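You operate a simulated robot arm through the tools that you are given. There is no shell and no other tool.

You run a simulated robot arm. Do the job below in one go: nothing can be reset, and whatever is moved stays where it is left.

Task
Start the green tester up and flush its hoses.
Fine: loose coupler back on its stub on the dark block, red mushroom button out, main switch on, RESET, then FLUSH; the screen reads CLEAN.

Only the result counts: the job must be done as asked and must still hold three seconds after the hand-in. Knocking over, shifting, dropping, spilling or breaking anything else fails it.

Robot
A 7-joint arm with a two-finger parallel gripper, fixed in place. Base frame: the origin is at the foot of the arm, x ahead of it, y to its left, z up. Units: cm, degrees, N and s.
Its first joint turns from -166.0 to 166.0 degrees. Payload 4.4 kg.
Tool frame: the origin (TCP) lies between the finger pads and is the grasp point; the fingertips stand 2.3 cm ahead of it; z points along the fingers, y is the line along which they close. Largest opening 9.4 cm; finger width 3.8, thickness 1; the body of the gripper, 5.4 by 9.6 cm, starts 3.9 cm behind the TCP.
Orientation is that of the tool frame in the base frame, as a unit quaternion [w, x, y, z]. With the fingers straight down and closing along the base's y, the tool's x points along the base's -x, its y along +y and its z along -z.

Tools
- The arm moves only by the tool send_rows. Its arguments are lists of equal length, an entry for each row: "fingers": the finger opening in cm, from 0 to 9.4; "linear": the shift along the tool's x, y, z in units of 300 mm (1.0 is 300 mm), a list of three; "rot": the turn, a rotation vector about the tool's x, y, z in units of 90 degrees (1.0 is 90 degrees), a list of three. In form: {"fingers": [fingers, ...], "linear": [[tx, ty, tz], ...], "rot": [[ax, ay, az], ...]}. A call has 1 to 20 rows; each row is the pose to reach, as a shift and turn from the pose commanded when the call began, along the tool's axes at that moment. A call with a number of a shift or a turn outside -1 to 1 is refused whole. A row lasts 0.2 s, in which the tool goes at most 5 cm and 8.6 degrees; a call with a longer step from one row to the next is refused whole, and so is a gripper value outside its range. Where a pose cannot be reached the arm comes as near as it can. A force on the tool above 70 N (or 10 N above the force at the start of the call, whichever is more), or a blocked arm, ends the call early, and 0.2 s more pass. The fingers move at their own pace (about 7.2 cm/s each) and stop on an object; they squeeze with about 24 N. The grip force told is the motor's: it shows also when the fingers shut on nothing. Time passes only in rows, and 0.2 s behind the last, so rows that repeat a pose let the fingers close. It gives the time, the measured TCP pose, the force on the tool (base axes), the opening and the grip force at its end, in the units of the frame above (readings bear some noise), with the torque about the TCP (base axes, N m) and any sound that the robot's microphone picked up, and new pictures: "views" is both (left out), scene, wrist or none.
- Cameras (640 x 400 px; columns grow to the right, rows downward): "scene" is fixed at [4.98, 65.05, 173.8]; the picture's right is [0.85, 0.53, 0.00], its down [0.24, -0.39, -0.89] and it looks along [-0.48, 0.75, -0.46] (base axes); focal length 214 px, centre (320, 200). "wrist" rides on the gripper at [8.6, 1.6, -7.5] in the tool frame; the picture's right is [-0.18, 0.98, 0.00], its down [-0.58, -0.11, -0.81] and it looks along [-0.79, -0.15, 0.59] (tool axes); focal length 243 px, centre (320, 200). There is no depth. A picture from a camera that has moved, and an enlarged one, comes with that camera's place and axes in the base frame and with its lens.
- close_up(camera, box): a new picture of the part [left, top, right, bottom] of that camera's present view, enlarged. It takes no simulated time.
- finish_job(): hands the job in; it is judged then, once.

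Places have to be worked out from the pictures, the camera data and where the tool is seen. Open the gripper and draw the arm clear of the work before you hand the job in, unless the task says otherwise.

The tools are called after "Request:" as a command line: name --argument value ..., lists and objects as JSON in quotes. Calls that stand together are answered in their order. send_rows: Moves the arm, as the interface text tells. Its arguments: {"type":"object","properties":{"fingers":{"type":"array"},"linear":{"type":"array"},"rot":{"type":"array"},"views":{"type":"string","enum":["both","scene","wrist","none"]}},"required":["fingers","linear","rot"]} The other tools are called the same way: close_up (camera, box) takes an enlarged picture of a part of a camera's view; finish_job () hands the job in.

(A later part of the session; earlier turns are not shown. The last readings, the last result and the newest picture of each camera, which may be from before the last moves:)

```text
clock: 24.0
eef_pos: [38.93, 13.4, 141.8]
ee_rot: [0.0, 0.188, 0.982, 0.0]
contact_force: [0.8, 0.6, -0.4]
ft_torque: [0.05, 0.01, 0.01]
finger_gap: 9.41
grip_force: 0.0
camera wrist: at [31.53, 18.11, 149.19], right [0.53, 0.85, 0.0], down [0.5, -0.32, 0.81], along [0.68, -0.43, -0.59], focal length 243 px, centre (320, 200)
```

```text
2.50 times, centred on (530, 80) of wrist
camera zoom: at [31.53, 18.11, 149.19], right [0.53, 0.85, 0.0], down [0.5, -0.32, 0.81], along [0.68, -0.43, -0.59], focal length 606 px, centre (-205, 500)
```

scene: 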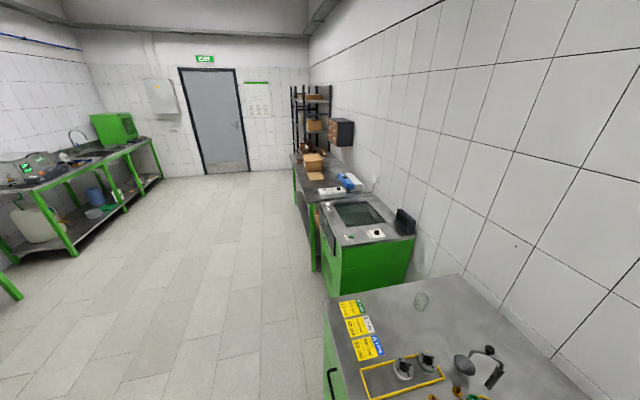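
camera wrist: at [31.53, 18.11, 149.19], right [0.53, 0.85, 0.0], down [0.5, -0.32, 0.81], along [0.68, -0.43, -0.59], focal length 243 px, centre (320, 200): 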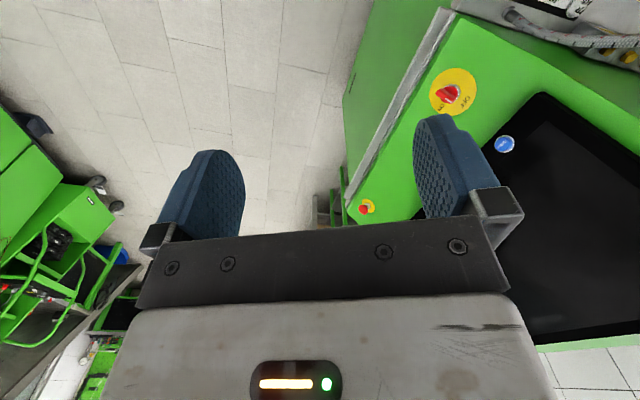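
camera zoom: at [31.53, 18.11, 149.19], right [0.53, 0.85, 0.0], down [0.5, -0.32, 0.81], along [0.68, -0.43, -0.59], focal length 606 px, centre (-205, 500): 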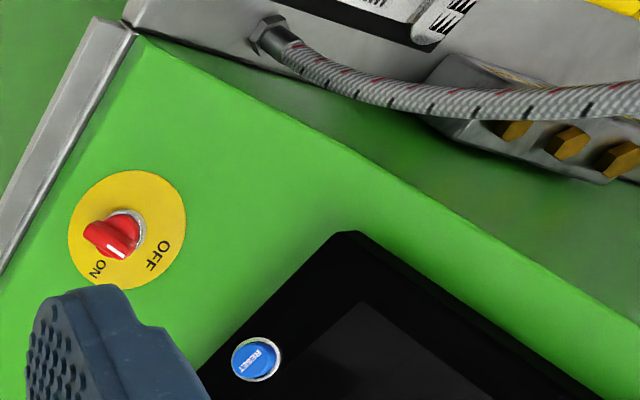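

The buttons sit on a steep panel (RESET ≈ [76.6, 31.2, 113], switch ≈ [72.8, 27, 96]), so they are pressed nearly horizontally. Back to the coupler: I look at the dark box from the right-front, staying high.

Request:
send_rows --fingers '[9.4, 9.4, 9.4, 9.4, 9.4, 9.4, 9.4, 9.4]' --linear '[[-0.02, 0.1, 0], [-0.05, 0.2, 0], [-0.07, 0.3, 0], [-0.1, 0.4, 0], [-0.12, 0.5, 0], [-0.14, 0.6, 0], [-0.16, 0.7, 0], [-0.16, 0.8, 0]]' --rot '[[0, 0, -0.09], [0, 0, -0.18], [0, 0, -0.27], [0, 0, -0.36], [0, 0, -0.45], [0, 0, -0.54], [0, 0, -0.63], [0, 0, -0.72]]' --views "none"

Request:
send_rows --fingers '[9.4, 9.4, 9.4, 9.4, 9.4, 9.4]' --linear '[[-0.09, -0.06, 0], [-0.18, -0.12, 0.02], [-0.27, -0.17, 0.05], [-0.36, -0.21, 0.1], [-0.45, -0.25, 0.14], [-0.5, -0.28, 0.18]]' --rot '[[0, 0, -0.09], [0, 0, -0.18], [0, 0, -0.27], [0, 0, -0.36], [0, 0, -0.45], [0, 0, -0.52]]' --views "wrist"

Request:
close_up --camera "wrist" --box '[180, 0, 460, 200]'

```text
clock: 25.8
eef_pos: [52.24, 33.95, 141.54]
ee_rot: [0.001, -0.369, 0.93, 0.001]
contact_force: [-0.1, 0.1, 0.0]
ft_torque: [-0.04, 0.01, -0.01]
finger_gap: 9.41
grip_force: 0.1
```

```text
clock: 27.2
eef_pos: [69.05, 38.11, 136.18]
ee_rot: [-0.002, 0.708, -0.706, 0.0]
contact_force: [-0.9, -0.8, -0.1]
ft_torque: [0.03, 0.01, -0.02]
finger_gap: 9.41
grip_force: 0.0
camera wrist: at [67.5, 29.55, 143.58], right [-0.98, 0.18, 0.0], down [0.11, 0.58, 0.81], along [0.15, 0.79, -0.59], focal length 243 px, centre (320, 200)
```

wrist: 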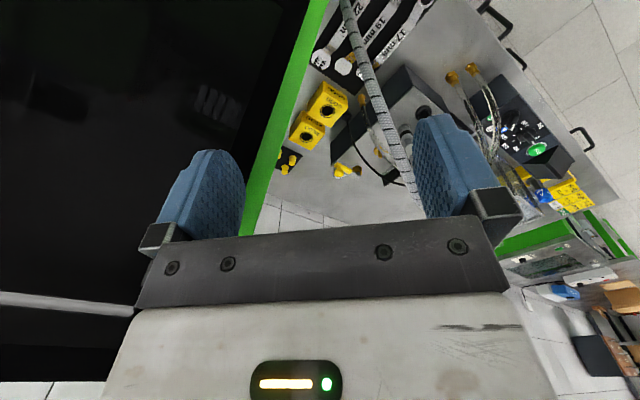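

```text
2.00 times, centred on (320, 100) of wrist
camera zoom: at [67.5, 29.55, 143.58], right [-0.98, 0.18, 0.0], down [0.11, 0.58, 0.81], along [0.15, 0.79, -0.59], focal length 485 px, centre (320, 400)
```

zoom: 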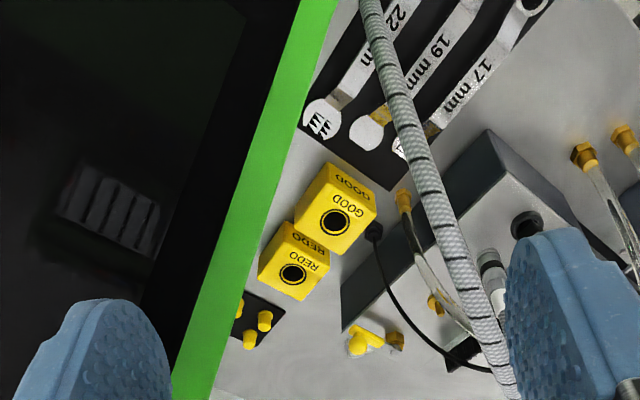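

The coupler at the end of the braided hose is partly behind the finger; I shift about 11 cm toward -x at this height to expose it.

Request:
send_rows --fingers '[9.4, 9.4, 9.4]' --linear '[[0, 0.13, 0], [0, 0.26, 0], [0, 0.38, 0]]' --rot '[[0, 0, 0], [0, 0, 0], [0, 0, 0]]' --views "wrist"

Request:
close_up --camera "wrist" --box '[240, 60, 440, 200]'

```text
clock: 28.0
eef_pos: [57.5, 38.16, 136.06]
ee_rot: [0.0, -0.707, 0.707, 0.0]
contact_force: [-0.5, 0.0, -0.2]
ft_torque: [-0.03, 0.02, -0.01]
finger_gap: 9.4
grip_force: 0.1
camera wrist: at [55.99, 29.53, 143.49], right [-0.98, 0.18, 0.0], down [0.11, 0.58, 0.81], along [0.15, 0.79, -0.59], focal length 243 px, centre (320, 200)
```

wrist: 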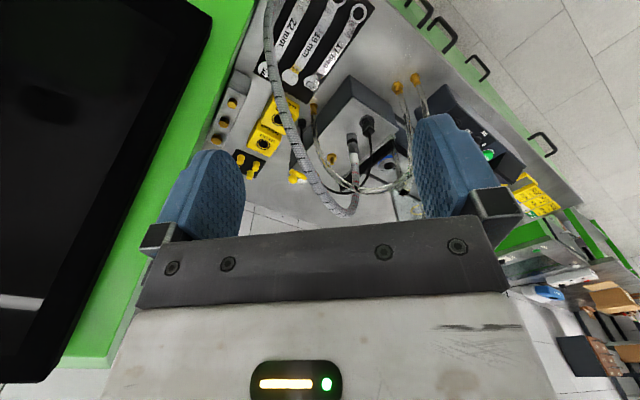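

```text
2.86 times, centred on (340, 130) of wrist
camera zoom: at [55.99, 29.53, 143.49], right [-0.98, 0.18, 0.0], down [0.11, 0.58, 0.81], along [0.15, 0.79, -0.59], focal length 693 px, centre (263, 400)
```

zoom: 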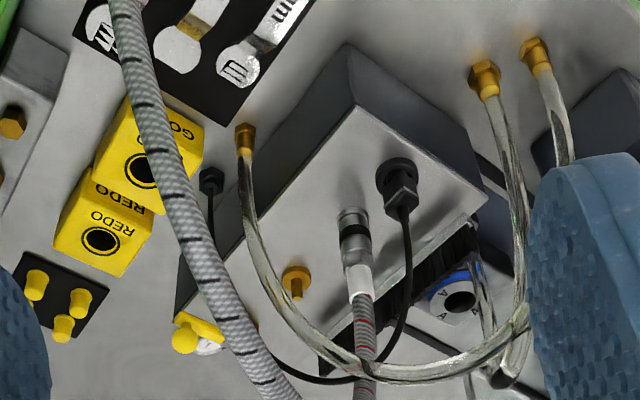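

This view shows the dark box top well: flange of the bare brass nipple at ≈ [60.9, 71.6, 99.4], the grey coupler foot at ≈ [55.7, 66.2, 99]. I enlarge the coupler and the other couplings here.

Request:
close_up --camera "wrist" --box '[325, 105, 395, 165]'

Request:
close_up --camera "wrist" --box '[290, 90, 350, 190]'

Request:
close_up --camera "wrist" --box '[370, 110, 440, 210]'

```text
6.67 times, centred on (360, 135) of wrist
camera zoom: at [55.99, 29.53, 143.49], right [-0.98, 0.18, 0.0], down [0.11, 0.58, 0.81], along [0.15, 0.79, -0.59], focal length 1618 px, centre (53, 633)
```

zoom: 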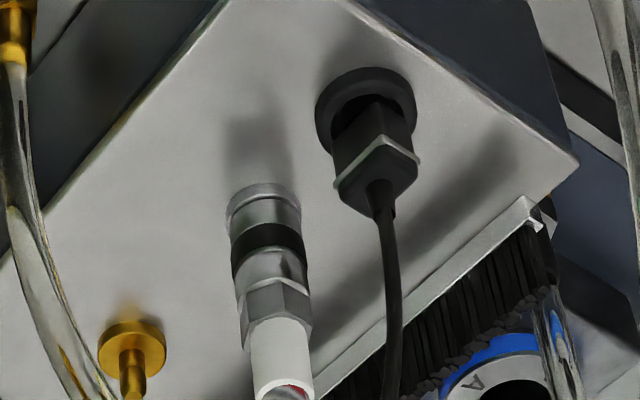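

```text
4.00 times, centred on (320, 140) of wrist
camera zoom: at [55.99, 29.53, 143.49], right [-0.98, 0.18, 0.0], down [0.11, 0.58, 0.81], along [0.15, 0.79, -0.59], focal length 970 px, centre (320, 440)
```

zoom: 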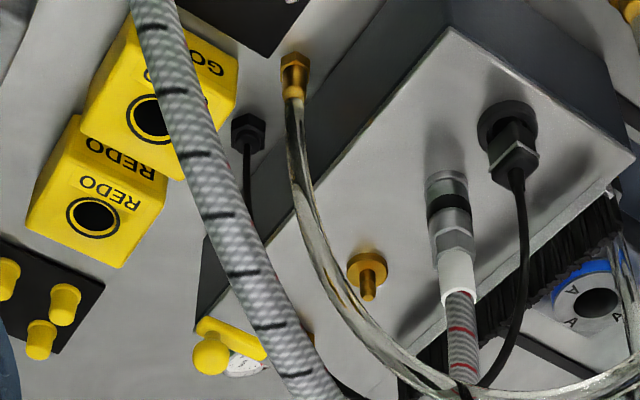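

```text
4.00 times, centred on (405, 160) of wrist
camera zoom: at [55.99, 29.53, 143.49], right [-0.98, 0.18, 0.0], down [0.11, 0.58, 0.81], along [0.15, 0.79, -0.59], focal length 970 px, centre (-20, 360)
```

zoom: 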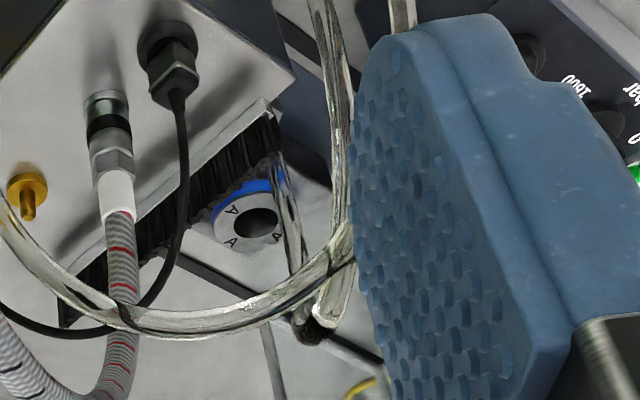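

The close-ups are truly re-rendered, so I zoom hard on the grey coupler's foot and the bare brass nipple.

Request:
close_up --camera "wrist" --box '[344, 128, 366, 168]'

Request:
close_up --camera "wrist" --box '[320, 145, 350, 175]'

```text
10.00 times, centred on (355, 148) of wrist
camera zoom: at [55.99, 29.53, 143.49], right [-0.98, 0.18, 0.0], down [0.11, 0.58, 0.81], along [0.15, 0.79, -0.59], focal length 2426 px, centre (-30, 720)
```

zoom: 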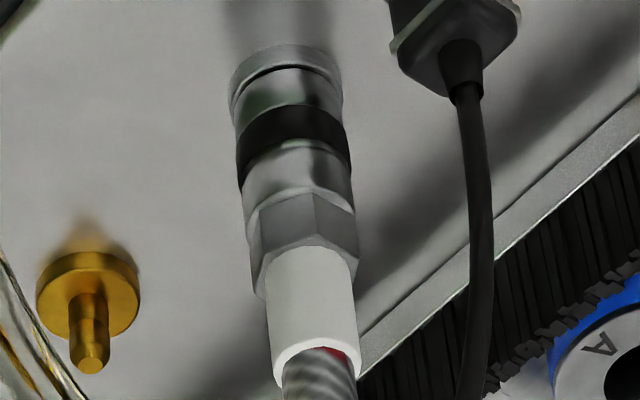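

```text
13.33 times, centred on (335, 160) of wrist
camera zoom: at [55.99, 29.53, 143.49], right [-0.98, 0.18, 0.0], down [0.11, 0.58, 0.81], along [0.15, 0.79, -0.59], focal length 3235 px, centre (120, 733)
```

zoom: 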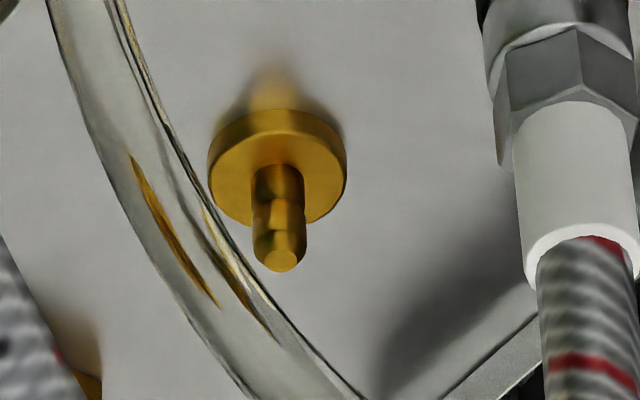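

The bare brass piece is clearly a quick-coupler stub (grooved nipple) with nothing on it. Its coupler could be the brass-coloured one standing by the "A" clamp; I shift left to inspect that one.

Request:
send_rows --fingers '[9.4, 9.4, 9.4, 9.4, 9.4]' --linear '[[0, 0.13, 0], [0, 0.26, 0], [0, 0.39, 0], [0, 0.52, 0], [0, 0.65, 0]]' --rot '[[0, 0, 0], [0, 0, 0], [0, 0, 0], [0, 0, 0], [0, 0, 0]]' --views "wrist"

Request:
close_up --camera "wrist" --box '[240, 60, 440, 200]'

```text
clock: 29.2
eef_pos: [37.98, 38.18, 136.34]
ee_rot: [-0.001, 0.707, -0.707, 0.001]
contact_force: [-0.6, 0.2, -0.2]
ft_torque: [-0.03, 0.0, 0.02]
finger_gap: 9.4
grip_force: 0.1
camera wrist: at [36.43, 29.6, 143.74], right [-0.98, 0.18, 0.0], down [0.11, 0.58, 0.81], along [0.15, 0.79, -0.59], focal length 243 px, centre (320, 200)
```

wrist: 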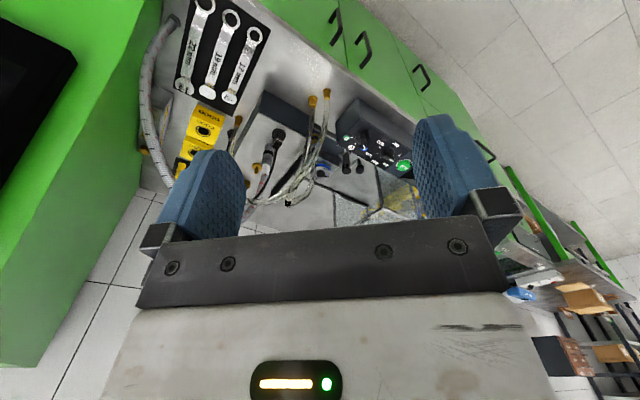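

```text
2.86 times, centred on (340, 130) of wrist
camera zoom: at [36.43, 29.6, 143.74], right [-0.98, 0.18, 0.0], down [0.11, 0.58, 0.81], along [0.15, 0.79, -0.59], focal length 693 px, centre (263, 400)
```

zoom: 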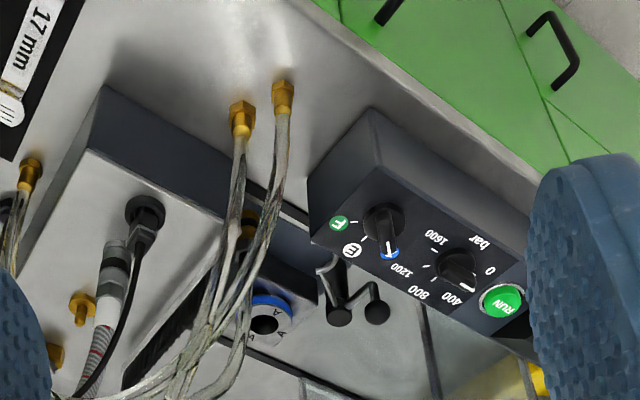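

Hoses hide it; I shift a bit further left and forward.

Request:
send_rows --fingers '[9.4, 9.4, 9.4, 9.4, 9.4]' --linear '[[-0.08, 0.12, 0], [-0.16, 0.24, 0], [-0.24, 0.36, 0], [-0.32, 0.48, 0], [-0.4, 0.6, 0]]' --rot '[[0, 0, 0.05], [0, 0, 0.1], [0, 0, 0.15], [0, 0, 0.2], [0, 0, 0.25]]' --views "wrist"

Request:
close_up --camera "wrist" --box '[220, 60, 420, 200]'

```text
clock: 30.4
eef_pos: [20.36, 50.3, 136.3]
ee_rot: [0.0, -0.555, 0.832, 0.0]
contact_force: [-0.5, 1.2, 0.3]
ft_torque: [-0.01, -0.03, -0.01]
finger_gap: 9.43
grip_force: 0.0
camera wrist: at [15.55, 42.86, 143.74], right [-0.84, 0.55, 0.0], down [0.32, 0.49, 0.81], along [0.44, 0.68, -0.59], focal length 243 px, centre (320, 200)
```

wrist: 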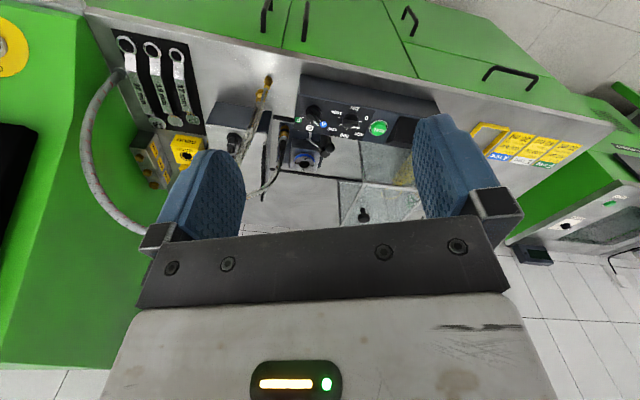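

```text
2.86 times, centred on (320, 130) of wrist
camera zoom: at [15.55, 42.86, 143.74], right [-0.84, 0.55, 0.0], down [0.32, 0.49, 0.81], along [0.44, 0.68, -0.59], focal length 693 px, centre (320, 400)
```

zoom: 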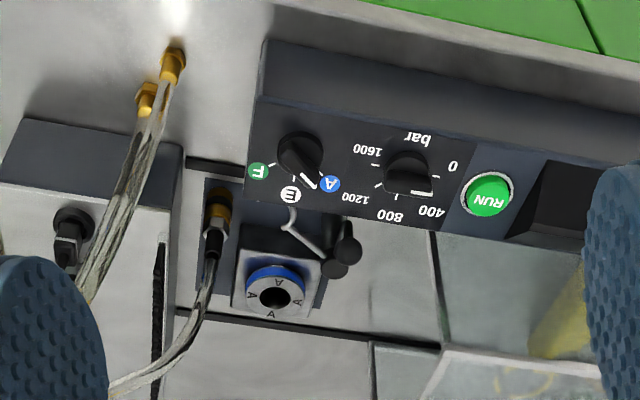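

Request:
close_up --camera "wrist" --box '[272, 118, 302, 160]'

Request:
close_up --camera "wrist" --box '[240, 110, 340, 190]'

```text
9.52 times, centred on (287, 139) of wrist
camera zoom: at [15.55, 42.86, 143.74], right [-0.84, 0.55, 0.0], down [0.32, 0.49, 0.81], along [0.44, 0.68, -0.59], focal length 2311 px, centre (634, 781)
```

zoom: 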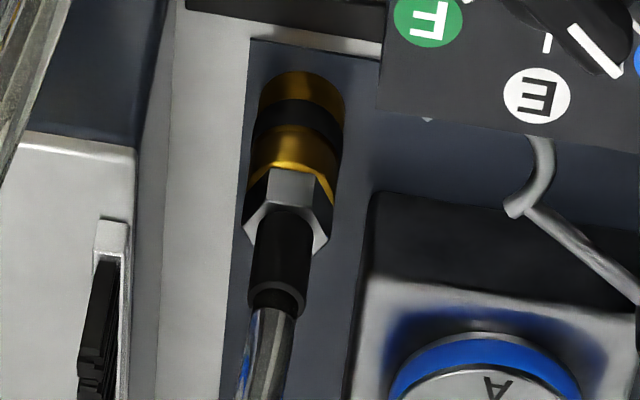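

```text
5.00 times, centred on (290, 150) of wrist
camera zoom: at [15.55, 42.86, 143.74], right [-0.84, 0.55, 0.0], down [0.32, 0.49, 0.81], along [0.44, 0.68, -0.59], focal length 1213 px, centre (470, 450)
```

zoom: 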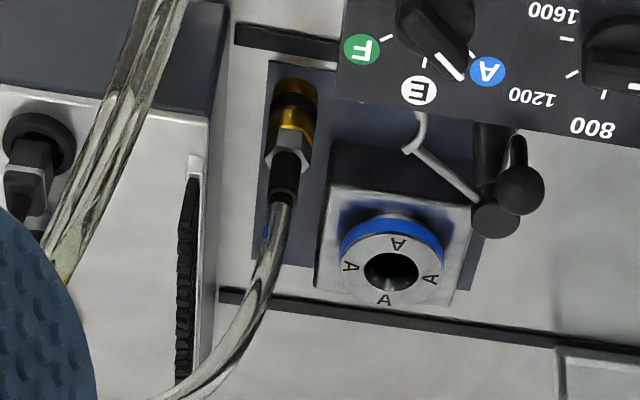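

The brass coupler stands flush on the blue-grey plate. Before choosing, I check the left end of the bench with strong zooms for any other loose coupler.

Request:
close_up --camera "scene" --box '[430, 330, 530, 400]'

Request:
close_up --camera "scene" --box '[380, 340, 460, 400]'

Request:
close_up --camera "wrist" --box '[330, 90, 450, 220]'

```text
5.71 times, centred on (480, 365) of scene
camera zoom: at [4.98, 65.05, 173.8], right [0.85, 0.53, 0.0], down [0.24, -0.39, -0.89], along [-0.48, 0.75, -0.46], focal length 1226 px, centre (-594, -743)
```

zoom: 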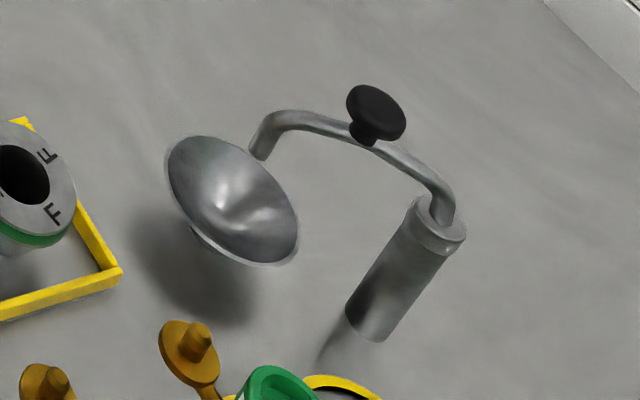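

```text
6.67 times, centred on (420, 370) of scene
camera zoom: at [4.98, 65.05, 173.8], right [0.85, 0.53, 0.0], down [0.24, -0.39, -0.89], along [-0.48, 0.75, -0.46], focal length 1430 px, centre (-347, -933)
```

zoom: 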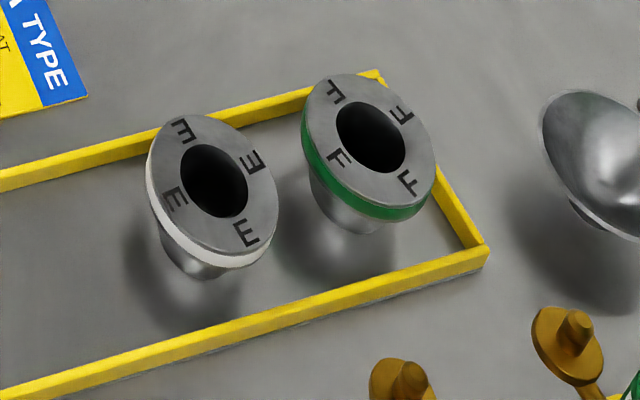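

```text
3.08 times, centred on (390, 155) of wrist
camera zoom: at [15.55, 42.86, 143.74], right [-0.84, 0.55, 0.0], down [0.32, 0.49, 0.81], along [0.44, 0.68, -0.59], focal length 746 px, centre (105, 338)
```

zoom: 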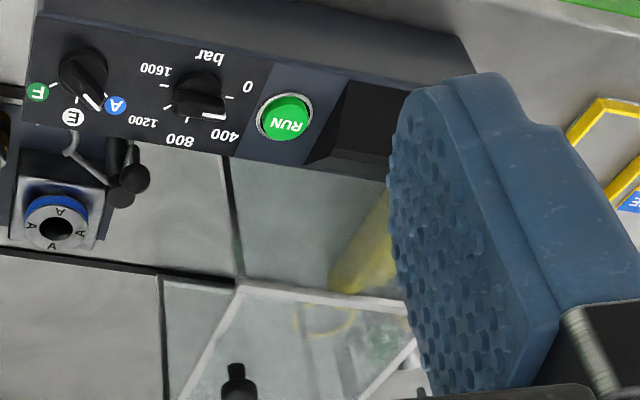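

P (plug), grey coupler, bare stub and vent all line up on the box, so the missing coupler may be another hose end — e.g. the brass end standing by the GOOD box. I go back right to enlarge it.

Request:
send_rows --fingers '[9.4, 9.4, 9.4, 9.4, 9.4, 9.4, 9.4]' --linear '[[-0.01, -0.14, 0], [-0.02, -0.28, 0], [-0.03, -0.42, 0], [-0.04, -0.56, 0], [-0.05, -0.7, 0], [-0.06, -0.84, 0], [-0.07, -0.98, 0]]' --rot '[[0, 0, -0.03], [0, 0, -0.06], [0, 0, -0.09], [0, 0, -0.12], [0, 0, -0.15], [0, 0, -0.18], [0, 0, -0.2]]' --views "wrist"

Request:
close_up --camera "wrist" --box '[240, 60, 440, 200]'

```text
clock: 32.0
eef_pos: [48.22, 40.88, 136.07]
ee_rot: [0.0, -0.68, 0.734, 0.0]
contact_force: [-0.2, 0.5, 0.5]
ft_torque: [0.0, 0.06, 0.01]
finger_gap: 9.43
grip_force: 0.1
camera wrist: at [46.06, 32.47, 143.51], right [-0.97, 0.26, 0.0], down [0.15, 0.57, 0.81], along [0.21, 0.78, -0.59], focal length 243 px, centre (320, 200)
```

wrist: 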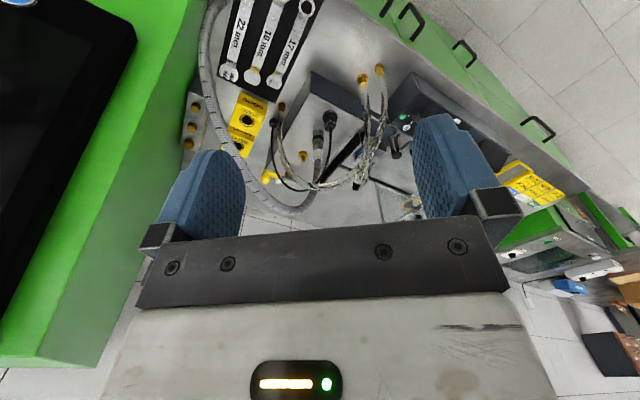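

```text
2.86 times, centred on (340, 130) of wrist
camera zoom: at [46.06, 32.47, 143.51], right [-0.97, 0.26, 0.0], down [0.15, 0.57, 0.81], along [0.21, 0.78, -0.59], focal length 693 px, centre (263, 400)
```

zoom: 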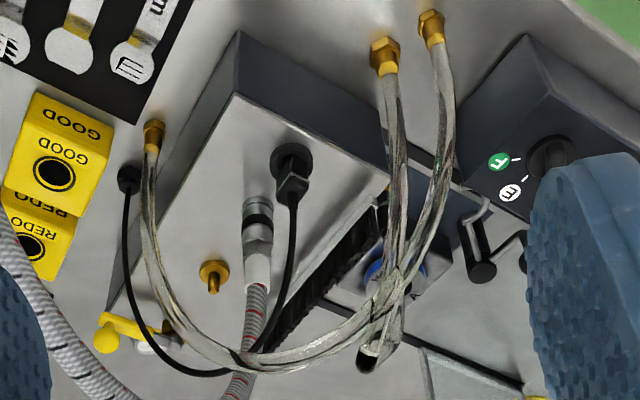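

Request:
close_up --camera "wrist" --box '[262, 92, 302, 132]'

Request:
close_up --camera "wrist" --box '[350, 60, 390, 90]'

Request:
close_up --camera "wrist" --box '[340, 130, 410, 200]'

Request:
close_up --camera "wrist" --box '[245, 140, 325, 220]'

```text
10.00 times, centred on (282, 112) of wrist
camera zoom: at [46.06, 32.47, 143.51], right [-0.97, 0.26, 0.0], down [0.15, 0.57, 0.81], along [0.21, 0.78, -0.59], focal length 2426 px, centre (700, 1080)
```

zoom: 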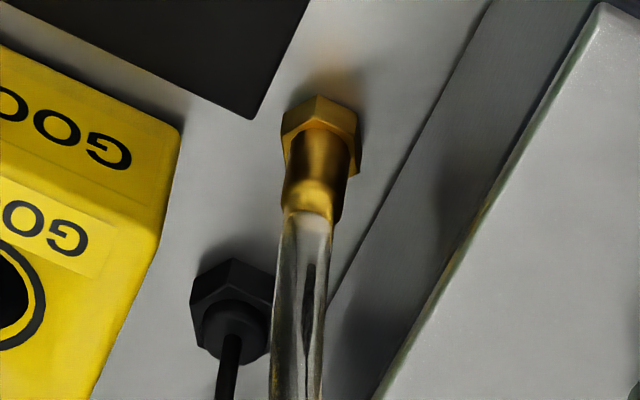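

```text
13.33 times, centred on (370, 75) of wrist
camera zoom: at [46.06, 32.47, 143.51], right [-0.97, 0.26, 0.0], down [0.15, 0.57, 0.81], along [0.21, 0.78, -0.59], focal length 3235 px, centre (-347, 1867)
```

zoom: 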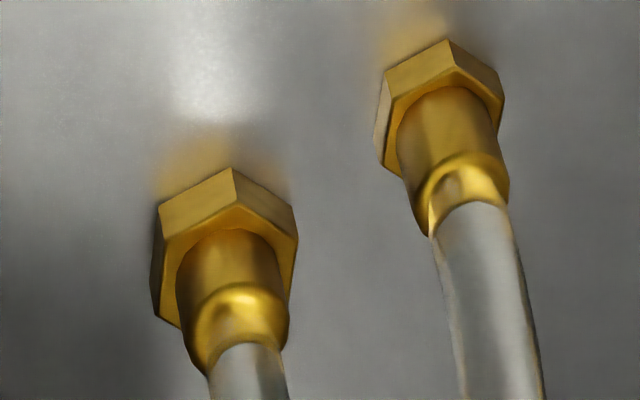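

```text
5.71 times, centred on (375, 165) of wrist
camera zoom: at [46.06, 32.47, 143.51], right [-0.97, 0.26, 0.0], down [0.15, 0.57, 0.81], along [0.21, 0.78, -0.59], focal length 1386 px, centre (6, 400)
```

zoom: 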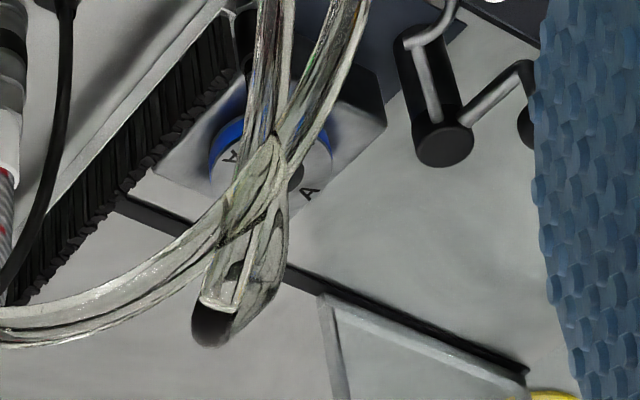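

```text
5.00 times, centred on (285, 180) of wrist
camera zoom: at [46.06, 32.47, 143.51], right [-0.97, 0.26, 0.0], down [0.15, 0.57, 0.81], along [0.21, 0.78, -0.59], focal length 1213 px, centre (495, 300)
```

zoom: 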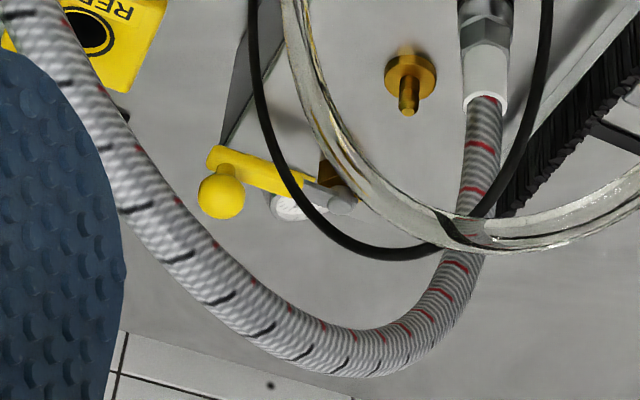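

Comparing profiles, the grey coupler sits on a silver flange (seated), while the brass coupler by the "A" clamp has no flange under it and matches the bare brass stub – so it's the loose one, at ≈ [46, 72.3, 89]; its stub is at ≈ [60.9, 71.6, 99.4]. I travel high to its left side and turn the tool toward it.

Request:
send_rows --fingers '[9.4, 9.4, 9.4, 9.4, 9.4, 9.4, 9.4, 9.4]' --linear '[[-0.08, 0.056, 0], [-0.16, 0.112, 0], [-0.24, 0.168, 0], [-0.32, 0.225, 0], [-0.4, 0.28, 0], [-0.48, 0.337, 0], [-0.56, 0.393, 0], [-0.635, 0.45, 0]]' --rot '[[0, 0, 0.09], [0, 0, 0.18], [0, 0, 0.27], [0, 0, 0.36], [0, 0, 0.45], [0, 0, 0.54], [0, 0, 0.63], [0, 0, 0.72]]' --views "none"

Request:
send_rows --fingers '[9.4, 9.4, 9.4, 9.4, 9.4, 9.4, 9.4, 9.4]' --linear '[[-0.04, 0.065, 0], [-0.08, 0.13, 0], [-0.12, 0.195, 0], [-0.17, 0.26, 0], [-0.21, 0.32, 0], [-0.25, 0.39, 0], [-0.29, 0.455, 0], [-0.333, 0.517, 0]]' --rot '[[0, 0, 0.09], [0, 0, 0.18], [0, 0, 0.27], [0, 0, 0.36], [0, 0, 0.45], [0, 0, 0.54], [0, 0, 0.63], [0, 0, 0.72]]' --views "wrist"

```text
clock: 33.8
eef_pos: [36.1, 60.91, 135.83]
ee_rot: [0.0, -0.179, 0.984, 0.001]
contact_force: [-0.1, 0.0, 0.6]
ft_torque: [0.01, -0.01, -0.01]
finger_gap: 9.39
grip_force: 0.0
```

```text
clock: 35.6
eef_pos: [39.95, 78.79, 136.05]
ee_rot: [0.0, 0.377, 0.926, -0.001]
contact_force: [-0.6, 0.4, 0.1]
ft_torque: [-0.02, -0.04, 0.0]
finger_gap: 9.41
grip_force: 0.1
camera wrist: at [35.04, 86.07, 143.48], right [0.82, 0.58, 0.0], down [0.34, -0.48, 0.81], along [0.46, -0.66, -0.59], focal length 243 px, centre (320, 200)
```

wrist: 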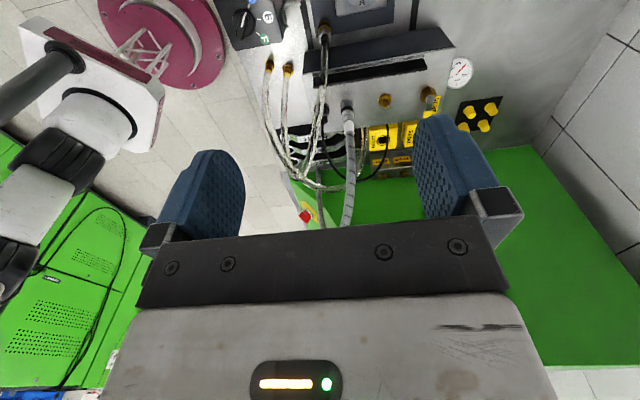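

This side view shows the brass coupler, the box and the stub together. I enlarge for measurements.

Request:
close_up --camera "wrist" --box '[290, 0, 370, 50]'

Request:
close_up --camera "wrist" --box '[300, 60, 460, 160]'

```text
8.00 times, centred on (330, 25) of wrist
camera zoom: at [35.04, 86.07, 143.48], right [0.82, 0.58, 0.0], down [0.34, -0.48, 0.81], along [0.46, -0.66, -0.59], focal length 1941 px, centre (240, 1600)
```

zoom: 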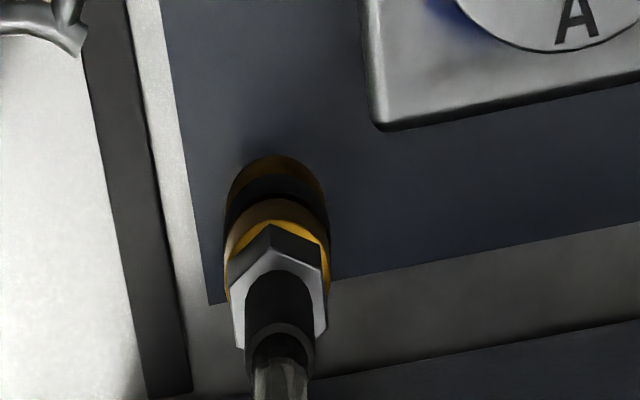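

```text
4.00 times, centred on (380, 110) of wrist
camera zoom: at [35.04, 86.07, 143.48], right [0.82, 0.58, 0.0], down [0.34, -0.48, 0.81], along [0.46, -0.66, -0.59], focal length 970 px, centre (80, 560)
```

zoom: 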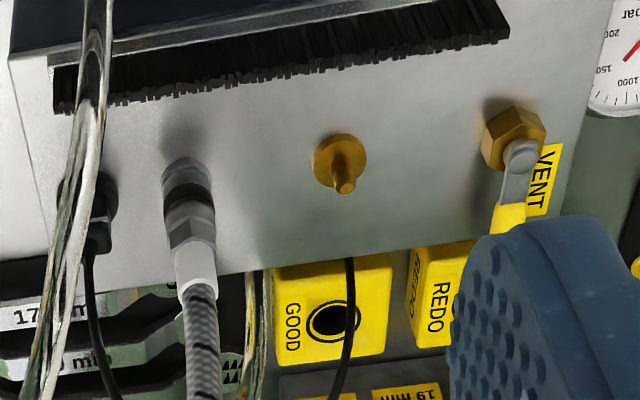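

Refined: coupler foot ≈ [45.85, 72.2, 89.4], stub flange top ≈ [60.7, 71.5, 100], stub tip z ≈ 102.2. I tilt the tool to point 40° below horizontal toward the coupler from its left and lower to z ≈ 118.

Request:
send_rows --fingers '[7, 6, 5.5, 5.5, 5.5, 5.5, 5.5, 5.5]' --linear '[[-0.01, 0, 0.05], [-0.02, 0, 0.13], [-0.03, 0, 0.21], [-0.04, -0.01, 0.29], [-0.05, -0.01, 0.37], [-0.06, -0.02, 0.45], [-0.067, -0.02, 0.53], [-0.067, -0.02, 0.6]]' --rot '[[0, -0.08, 0], [0, -0.16, 0], [0, -0.24, 0], [0, -0.32, 0], [0, -0.4, 0], [0, -0.48, 0], [0, -0.55, 0], [0, -0.55, 0]]' --views "wrist"

```text
clock: 37.4
eef_pos: [41.21, 76.85, 118.02]
ee_rot: [0.388, 0.341, 0.842, -0.157]
contact_force: [-0.9, 0.2, 0.9]
ft_torque: [-0.02, 0.01, 0.03]
finger_gap: 5.5
grip_force: 0.0
camera wrist: at [34.28, 86.06, 116.24], right [0.77, 0.62, 0.14], down [-0.25, 0.09, 0.97], along [0.59, -0.78, 0.22], focal length 243 px, centre (320, 200)
```

wrist: 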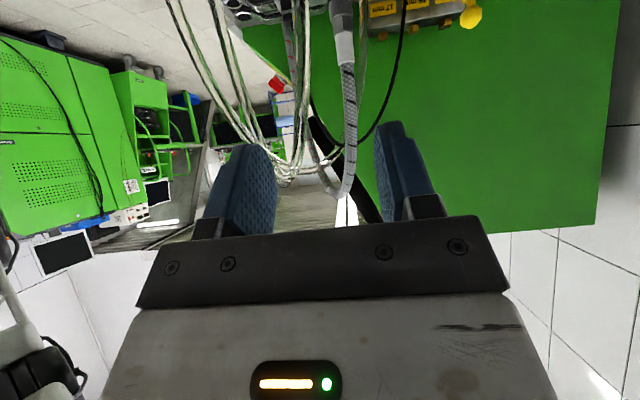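

The hose loops are ahead of the fingers and bend away. I lower 10 cm straight down.

Request:
send_rows --fingers '[5.5, 5.5, 5.5, 5.5]' --linear '[[0.063, 0, 0.054], [0.127, 0, 0.109], [0.19, 0, 0.163], [0.253, 0, 0.217]]' --rot '[[0, 0, 0], [0, 0, 0], [0, 0, 0], [0, 0, 0]]' --views "wrist"

Request:
close_up --camera "wrist" --box '[200, 0, 440, 220]'

```text
clock: 38.2
eef_pos: [41.24, 77.22, 112.35]
ee_rot: [0.387, 0.344, 0.842, -0.15]
contact_force: [-0.3, -1.7, 9.7]
ft_torque: [0.88, 0.86, 0.21]
finger_gap: 5.49
grip_force: 0.0
stopped in row 4: the force on the tool passed its limit at 100 N (the readings are from after the stop); the commanded pose is now the measured one
camera wrist: at [34.36, 86.36, 110.56], right [0.77, 0.62, 0.15], down [-0.25, 0.07, 0.97], along [0.59, -0.78, 0.21], focal length 243 px, centre (320, 200)
```

wrist: 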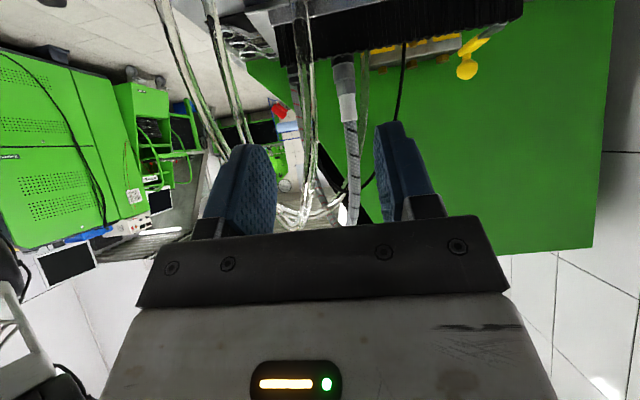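

```text
1.82 times, centred on (320, 110) of wrist
camera zoom: at [34.36, 86.36, 110.56], right [0.77, 0.62, 0.15], down [-0.25, 0.07, 0.97], along [0.59, -0.78, 0.21], focal length 441 px, centre (320, 364)
```

zoom: 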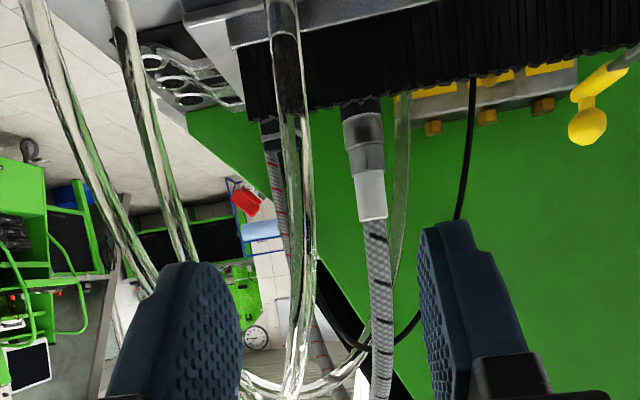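

The call stopped on contact at z≈112: the low-hanging camera side hit the clear box's top (≈ z 109 at [30, 82]), so this direction is blocked. I rise off it, turn the heading to about -20° so the wrist passes beside the clear box, and will steepen the tool.

Request:
send_rows --fingers '[5.5, 5.5, 5.5, 5.5, 5.5, 5.5]' --linear '[[-0.1, 0, -0.087], [-0.2, 0, -0.173], [-0.253, 0, -0.217], [-0.253, 0, -0.217], [-0.253, 0, -0.217], [-0.253, 0, -0.217]]' --rot '[[0, 0, 0], [0, 0, 0], [-0.068, 0, -0.058], [-0.136, 0, -0.116], [-0.203, 0, -0.173], [-0.203, 0, -0.173]]' --views "wrist"

Request:
send_rows --fingers '[5.5, 5.5, 5.5]' --linear '[[0, 0, 0], [0, 0, 0], [0, 0, 0]]' --rot '[[0, 0.08, 0], [0, 0.16, 0], [0, 0.17, 0]]' --views "wrist"

```text
clock: 39.8
eef_pos: [41.85, 77.38, 118.86]
ee_rot: [0.411, 0.155, 0.894, -0.085]
contact_force: [1.4, 0.7, 0.1]
ft_torque: [-0.01, -0.02, -0.01]
finger_gap: 5.51
grip_force: 0.1
stopped in row 6: the arm was blocked; the commanded pose is now the measured one
camera wrist: at [32.01, 82.95, 117.05], right [0.46, 0.88, 0.12], down [-0.25, 0.0, 0.97], along [0.85, -0.47, 0.22], focal length 243 px, centre (320, 200)
```

wrist: 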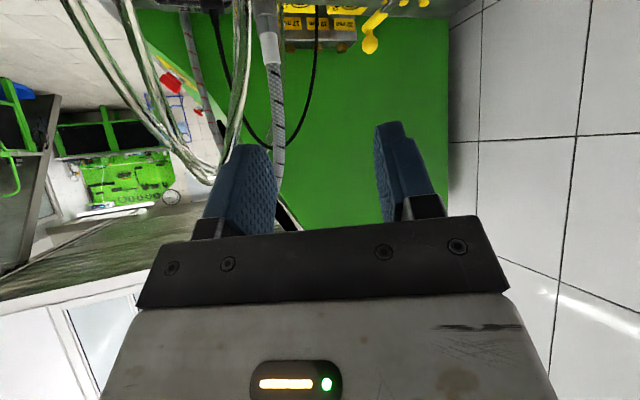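

```text
clock: 40.6
eef_pos: [41.83, 77.44, 119.11]
ee_rot: [0.288, 0.166, 0.941, -0.063]
contact_force: [0.0, -0.6, 0.5]
ft_torque: [0.01, -0.01, 0.0]
finger_gap: 5.51
grip_force: 0.0
camera wrist: at [31.89, 82.97, 120.36], right [0.49, 0.87, 0.08], down [0.0, -0.09, 1.0], along [0.87, -0.48, -0.04], focal length 243 px, centre (320, 200)
```

wrist: 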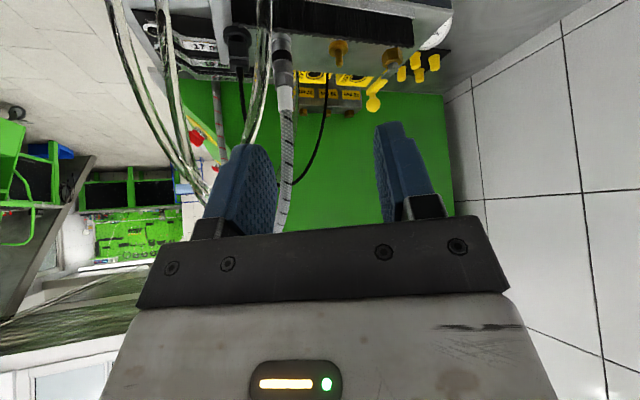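

The tool now points 56° down with heading about -22°. I shift in front of the coupler and lower to z≈112, then look.

Request:
send_rows --fingers '[5.5, 5.5, 5.5]' --linear '[[0.027, -0.035, 0.078], [0.055, -0.07, 0.156], [0.082, -0.104, 0.234]]' --rot '[[0, 0, 0], [0, 0, 0], [0, 0, 0]]' --views "wrist"

Request:
close_up --camera "wrist" --box '[200, 0, 440, 220]'

```text
clock: 41.4
eef_pos: [42.33, 73.85, 112.12]
ee_rot: [0.288, 0.165, 0.941, -0.061]
contact_force: [0.3, 0.0, -0.3]
ft_torque: [-0.01, 0.01, -0.01]
finger_gap: 5.5
grip_force: 0.1
camera wrist: at [32.38, 79.36, 113.34], right [0.48, 0.87, 0.08], down [-0.01, -0.09, 1.0], along [0.87, -0.48, -0.04], focal length 243 px, centre (320, 200)
```

wrist: 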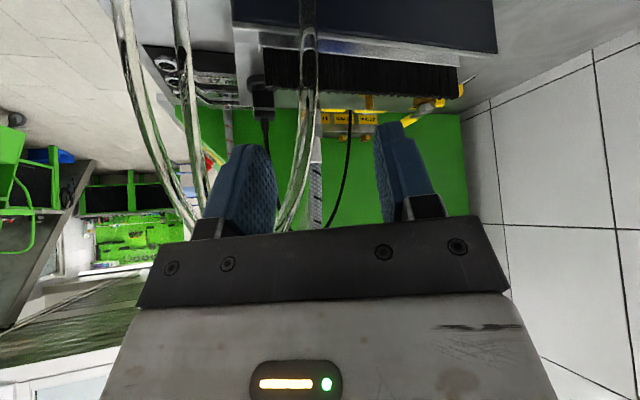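

```text
1.82 times, centred on (320, 110) of wrist
camera zoom: at [32.38, 79.36, 113.34], right [0.48, 0.87, 0.08], down [-0.01, -0.09, 1.0], along [0.87, -0.48, -0.04], focal length 441 px, centre (320, 364)
```

zoom: 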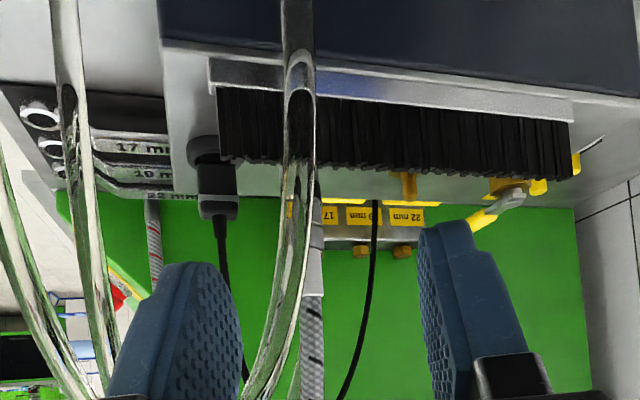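

The coupler's hose passes between the fingers, slightly ahead of them. I lower another 11 cm straight down.

Request:
send_rows --fingers '[5.5, 5.5, 5.5]' --linear '[[0.069, 0.003, 0.101], [0.138, 0.006, 0.202], [0.206, 0.008, 0.303]]' --rot '[[0, 0, 0], [0, 0, 0], [0, 0, 0]]' --views "wrist"

Request:
close_up --camera "wrist" --box '[200, 0, 440, 220]'

```text
clock: 42.2
eef_pos: [42.62, 73.65, 101.26]
ee_rot: [0.288, 0.165, 0.942, -0.059]
contact_force: [0.0, -0.2, 0.2]
ft_torque: [0.01, 0.0, 0.02]
finger_gap: 5.5
grip_force: 0.0
camera wrist: at [32.61, 79.3, 102.49], right [0.48, 0.87, 0.09], down [-0.01, -0.09, 1.0], along [0.87, -0.48, -0.04], focal length 243 px, centre (320, 200)
```

wrist: 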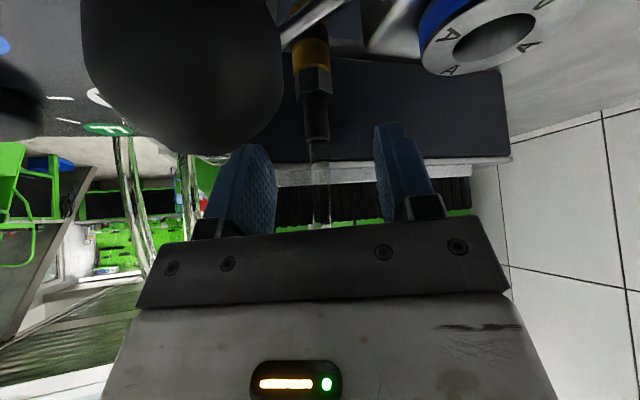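

```text
1.82 times, centred on (320, 110) of wrist
camera zoom: at [32.61, 79.3, 102.49], right [0.48, 0.87, 0.09], down [-0.01, -0.09, 1.0], along [0.87, -0.48, -0.04], focal length 441 px, centre (320, 364)
```

zoom: 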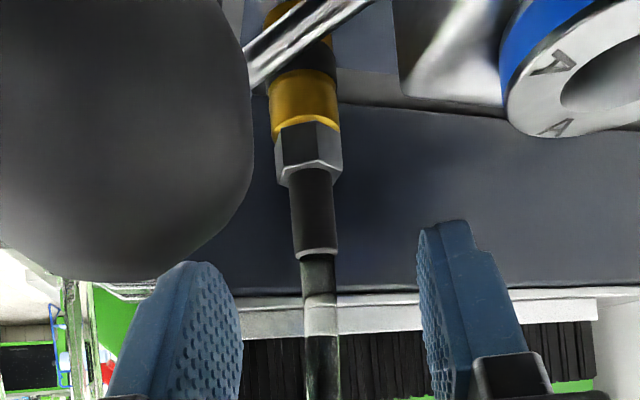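

The clamp lever's ball is right beside the camera here, so this heading would hit it. I go back up, then use heading ≈ +5° with a steeper tool (70°), so the camera passes above the RUN panel instead.

Request:
send_rows --fingers '[5.5, 5.5, 5.5, 5.5]' --linear '[[-0.069, -0.003, -0.101], [-0.138, -0.006, -0.202], [-0.206, -0.008, -0.303], [-0.28, -0.01, -0.41]]' --rot '[[0, 0, 0], [0, 0, 0], [0, 0, 0], [0, 0, 0]]' --views "none"

Request:
send_rows --fingers '[5.5, 7, 9, 9, 9]' --linear '[[0, 0, 0], [0, 0, 0], [0, 0, 0], [0, 0, 0], [0, 0, 0]]' --rot '[[-0.045, 0, -0.066], [-0.09, 0, -0.132], [-0.135, 0, -0.198], [-0.169, 0, -0.249], [-0.169, 0, -0.249]]' --views "none"

Request:
send_rows --fingers '[9, 9, 9]' --linear '[[0, 0, 0], [0, 0, 0], [0, 0, 0]]' --rot '[[0, 0.08, 0], [0, 0.158, 0], [0, 0.158, 0]]' --views "wrist"

```text
clock: 43.2
eef_pos: [42.54, 73.52, 115.64]
ee_rot: [0.288, 0.166, 0.941, -0.062]
contact_force: [-0.3, -0.4, 0.5]
ft_torque: [0.02, -0.05, 0.03]
finger_gap: 5.51
grip_force: 0.0
```

```text
clock: 44.4
eef_pos: [42.54, 73.74, 116.03]
ee_rot: [0.289, -0.059, 0.955, 0.009]
contact_force: [-0.3, -1.1, 0.0]
ft_torque: [0.0, -0.03, -0.01]
finger_gap: 9.0
grip_force: 0.0
```

```text
clock: 45.2
eef_pos: [42.53, 73.75, 116.11]
ee_rot: [0.169, -0.059, 0.984, 0.001]
contact_force: [-0.3, 0.4, -0.3]
ft_torque: [0.0, -0.01, 0.0]
finger_gap: 9.01
grip_force: 0.0
camera wrist: at [31.9, 74.27, 120.14], right [0.06, 1.0, 0.04], down [0.29, -0.06, 0.96], along [0.96, -0.04, -0.29], focal length 243 px, centre (320, 200)
```

wrist: 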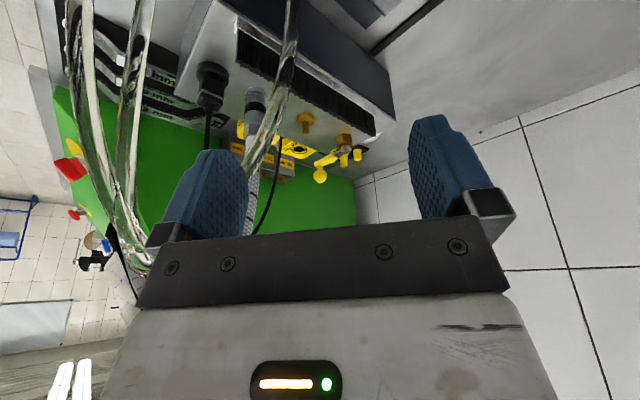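

Orientation is good (70° down, heading +4°). I lower to z≈105 above the coupler with fingers wide open.

Request:
send_rows --fingers '[9, 9, 9, 9]' --linear '[[0.02, -0.015, 0.09], [0.04, -0.03, 0.18], [0.06, -0.045, 0.272], [0.075, -0.056, 0.363]]' --rot '[[0, 0, 0], [0, 0, 0], [0, 0, 0], [0, 0, 0]]' --views "wrist"

Request:
close_up --camera "wrist" --box '[200, 0, 440, 220]'

```text
clock: 46.2
eef_pos: [44.59, 72.05, 104.98]
ee_rot: [0.17, -0.059, 0.984, 0.001]
contact_force: [0.6, -0.4, 0.4]
ft_torque: [0.0, -0.02, -0.01]
finger_gap: 9.02
grip_force: 0.0
camera wrist: at [33.82, 72.56, 109.15], right [0.06, 1.0, 0.04], down [0.29, -0.06, 0.96], along [0.96, -0.04, -0.29], focal length 243 px, centre (320, 200)
```

wrist: 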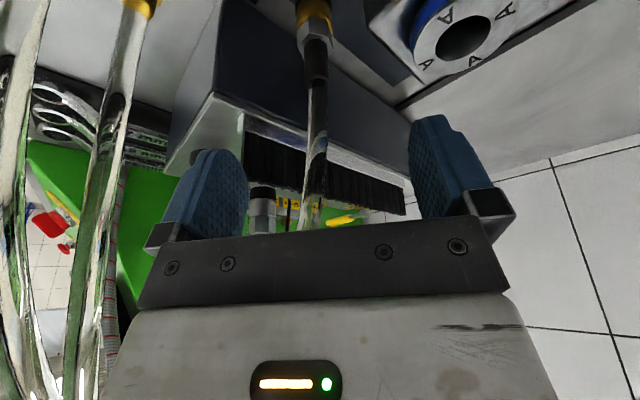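

```text
1.82 times, centred on (320, 110) of wrist
camera zoom: at [33.82, 72.56, 109.15], right [0.06, 1.0, 0.04], down [0.29, -0.06, 0.96], along [0.96, -0.04, -0.29], focal length 441 px, centre (320, 364)
```

zoom: 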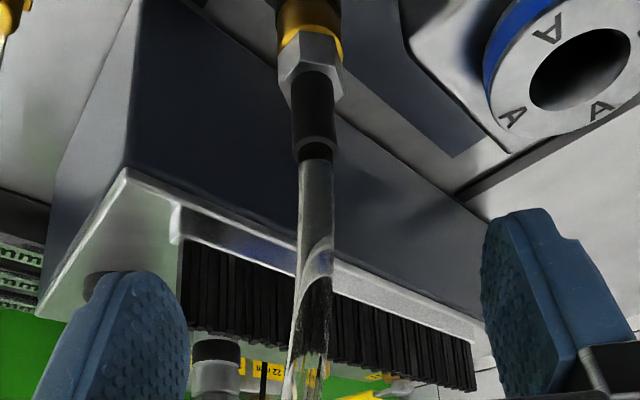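

The coupler is centred between the fingers. I narrow the fingers to 4.2 cm around the hose first, then lower halfway and look.

Request:
send_rows --fingers '[7, 4.2, 4.2, 4.2, 4.2]' --linear '[[0, 0, 0], [0, 0, 0], [0, 0, 0], [0.03, 0.002, 0.077], [0.06, 0.004, 0.154]]' --rot '[[0, 0, 0], [0, 0, 0], [0, 0, 0], [0, 0, 0], [0, 0, 0]]' --views "wrist"

Request:
close_up --camera "wrist" --box '[200, 0, 440, 220]'

```text
clock: 47.4
eef_pos: [43.96, 72.09, 100.17]
ee_rot: [0.169, -0.06, 0.984, 0.002]
contact_force: [0.2, 0.2, 0.1]
ft_torque: [-0.03, 0.0, 0.02]
finger_gap: 4.2
grip_force: 0.0
camera wrist: at [33.33, 72.61, 104.18], right [0.06, 1.0, 0.04], down [0.29, -0.06, 0.96], along [0.96, -0.04, -0.29], focal length 243 px, centre (320, 200)
```

wrist: 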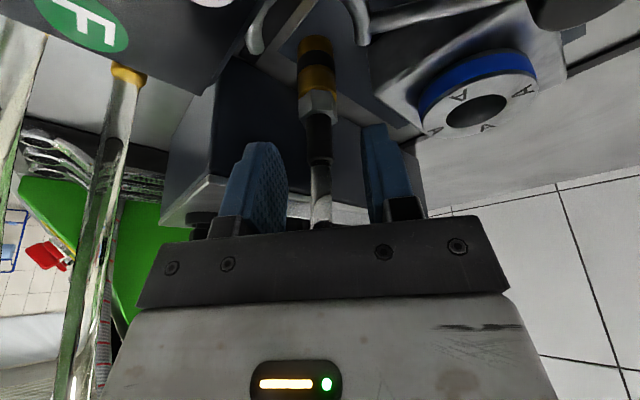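

```text
1.82 times, centred on (320, 110) of wrist
camera zoom: at [33.33, 72.61, 104.18], right [0.06, 1.0, 0.04], down [0.29, -0.06, 0.96], along [0.96, -0.04, -0.29], focal length 441 px, centre (320, 364)
```

zoom: 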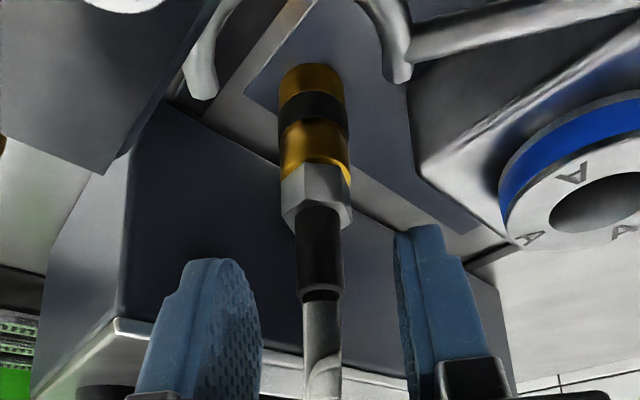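

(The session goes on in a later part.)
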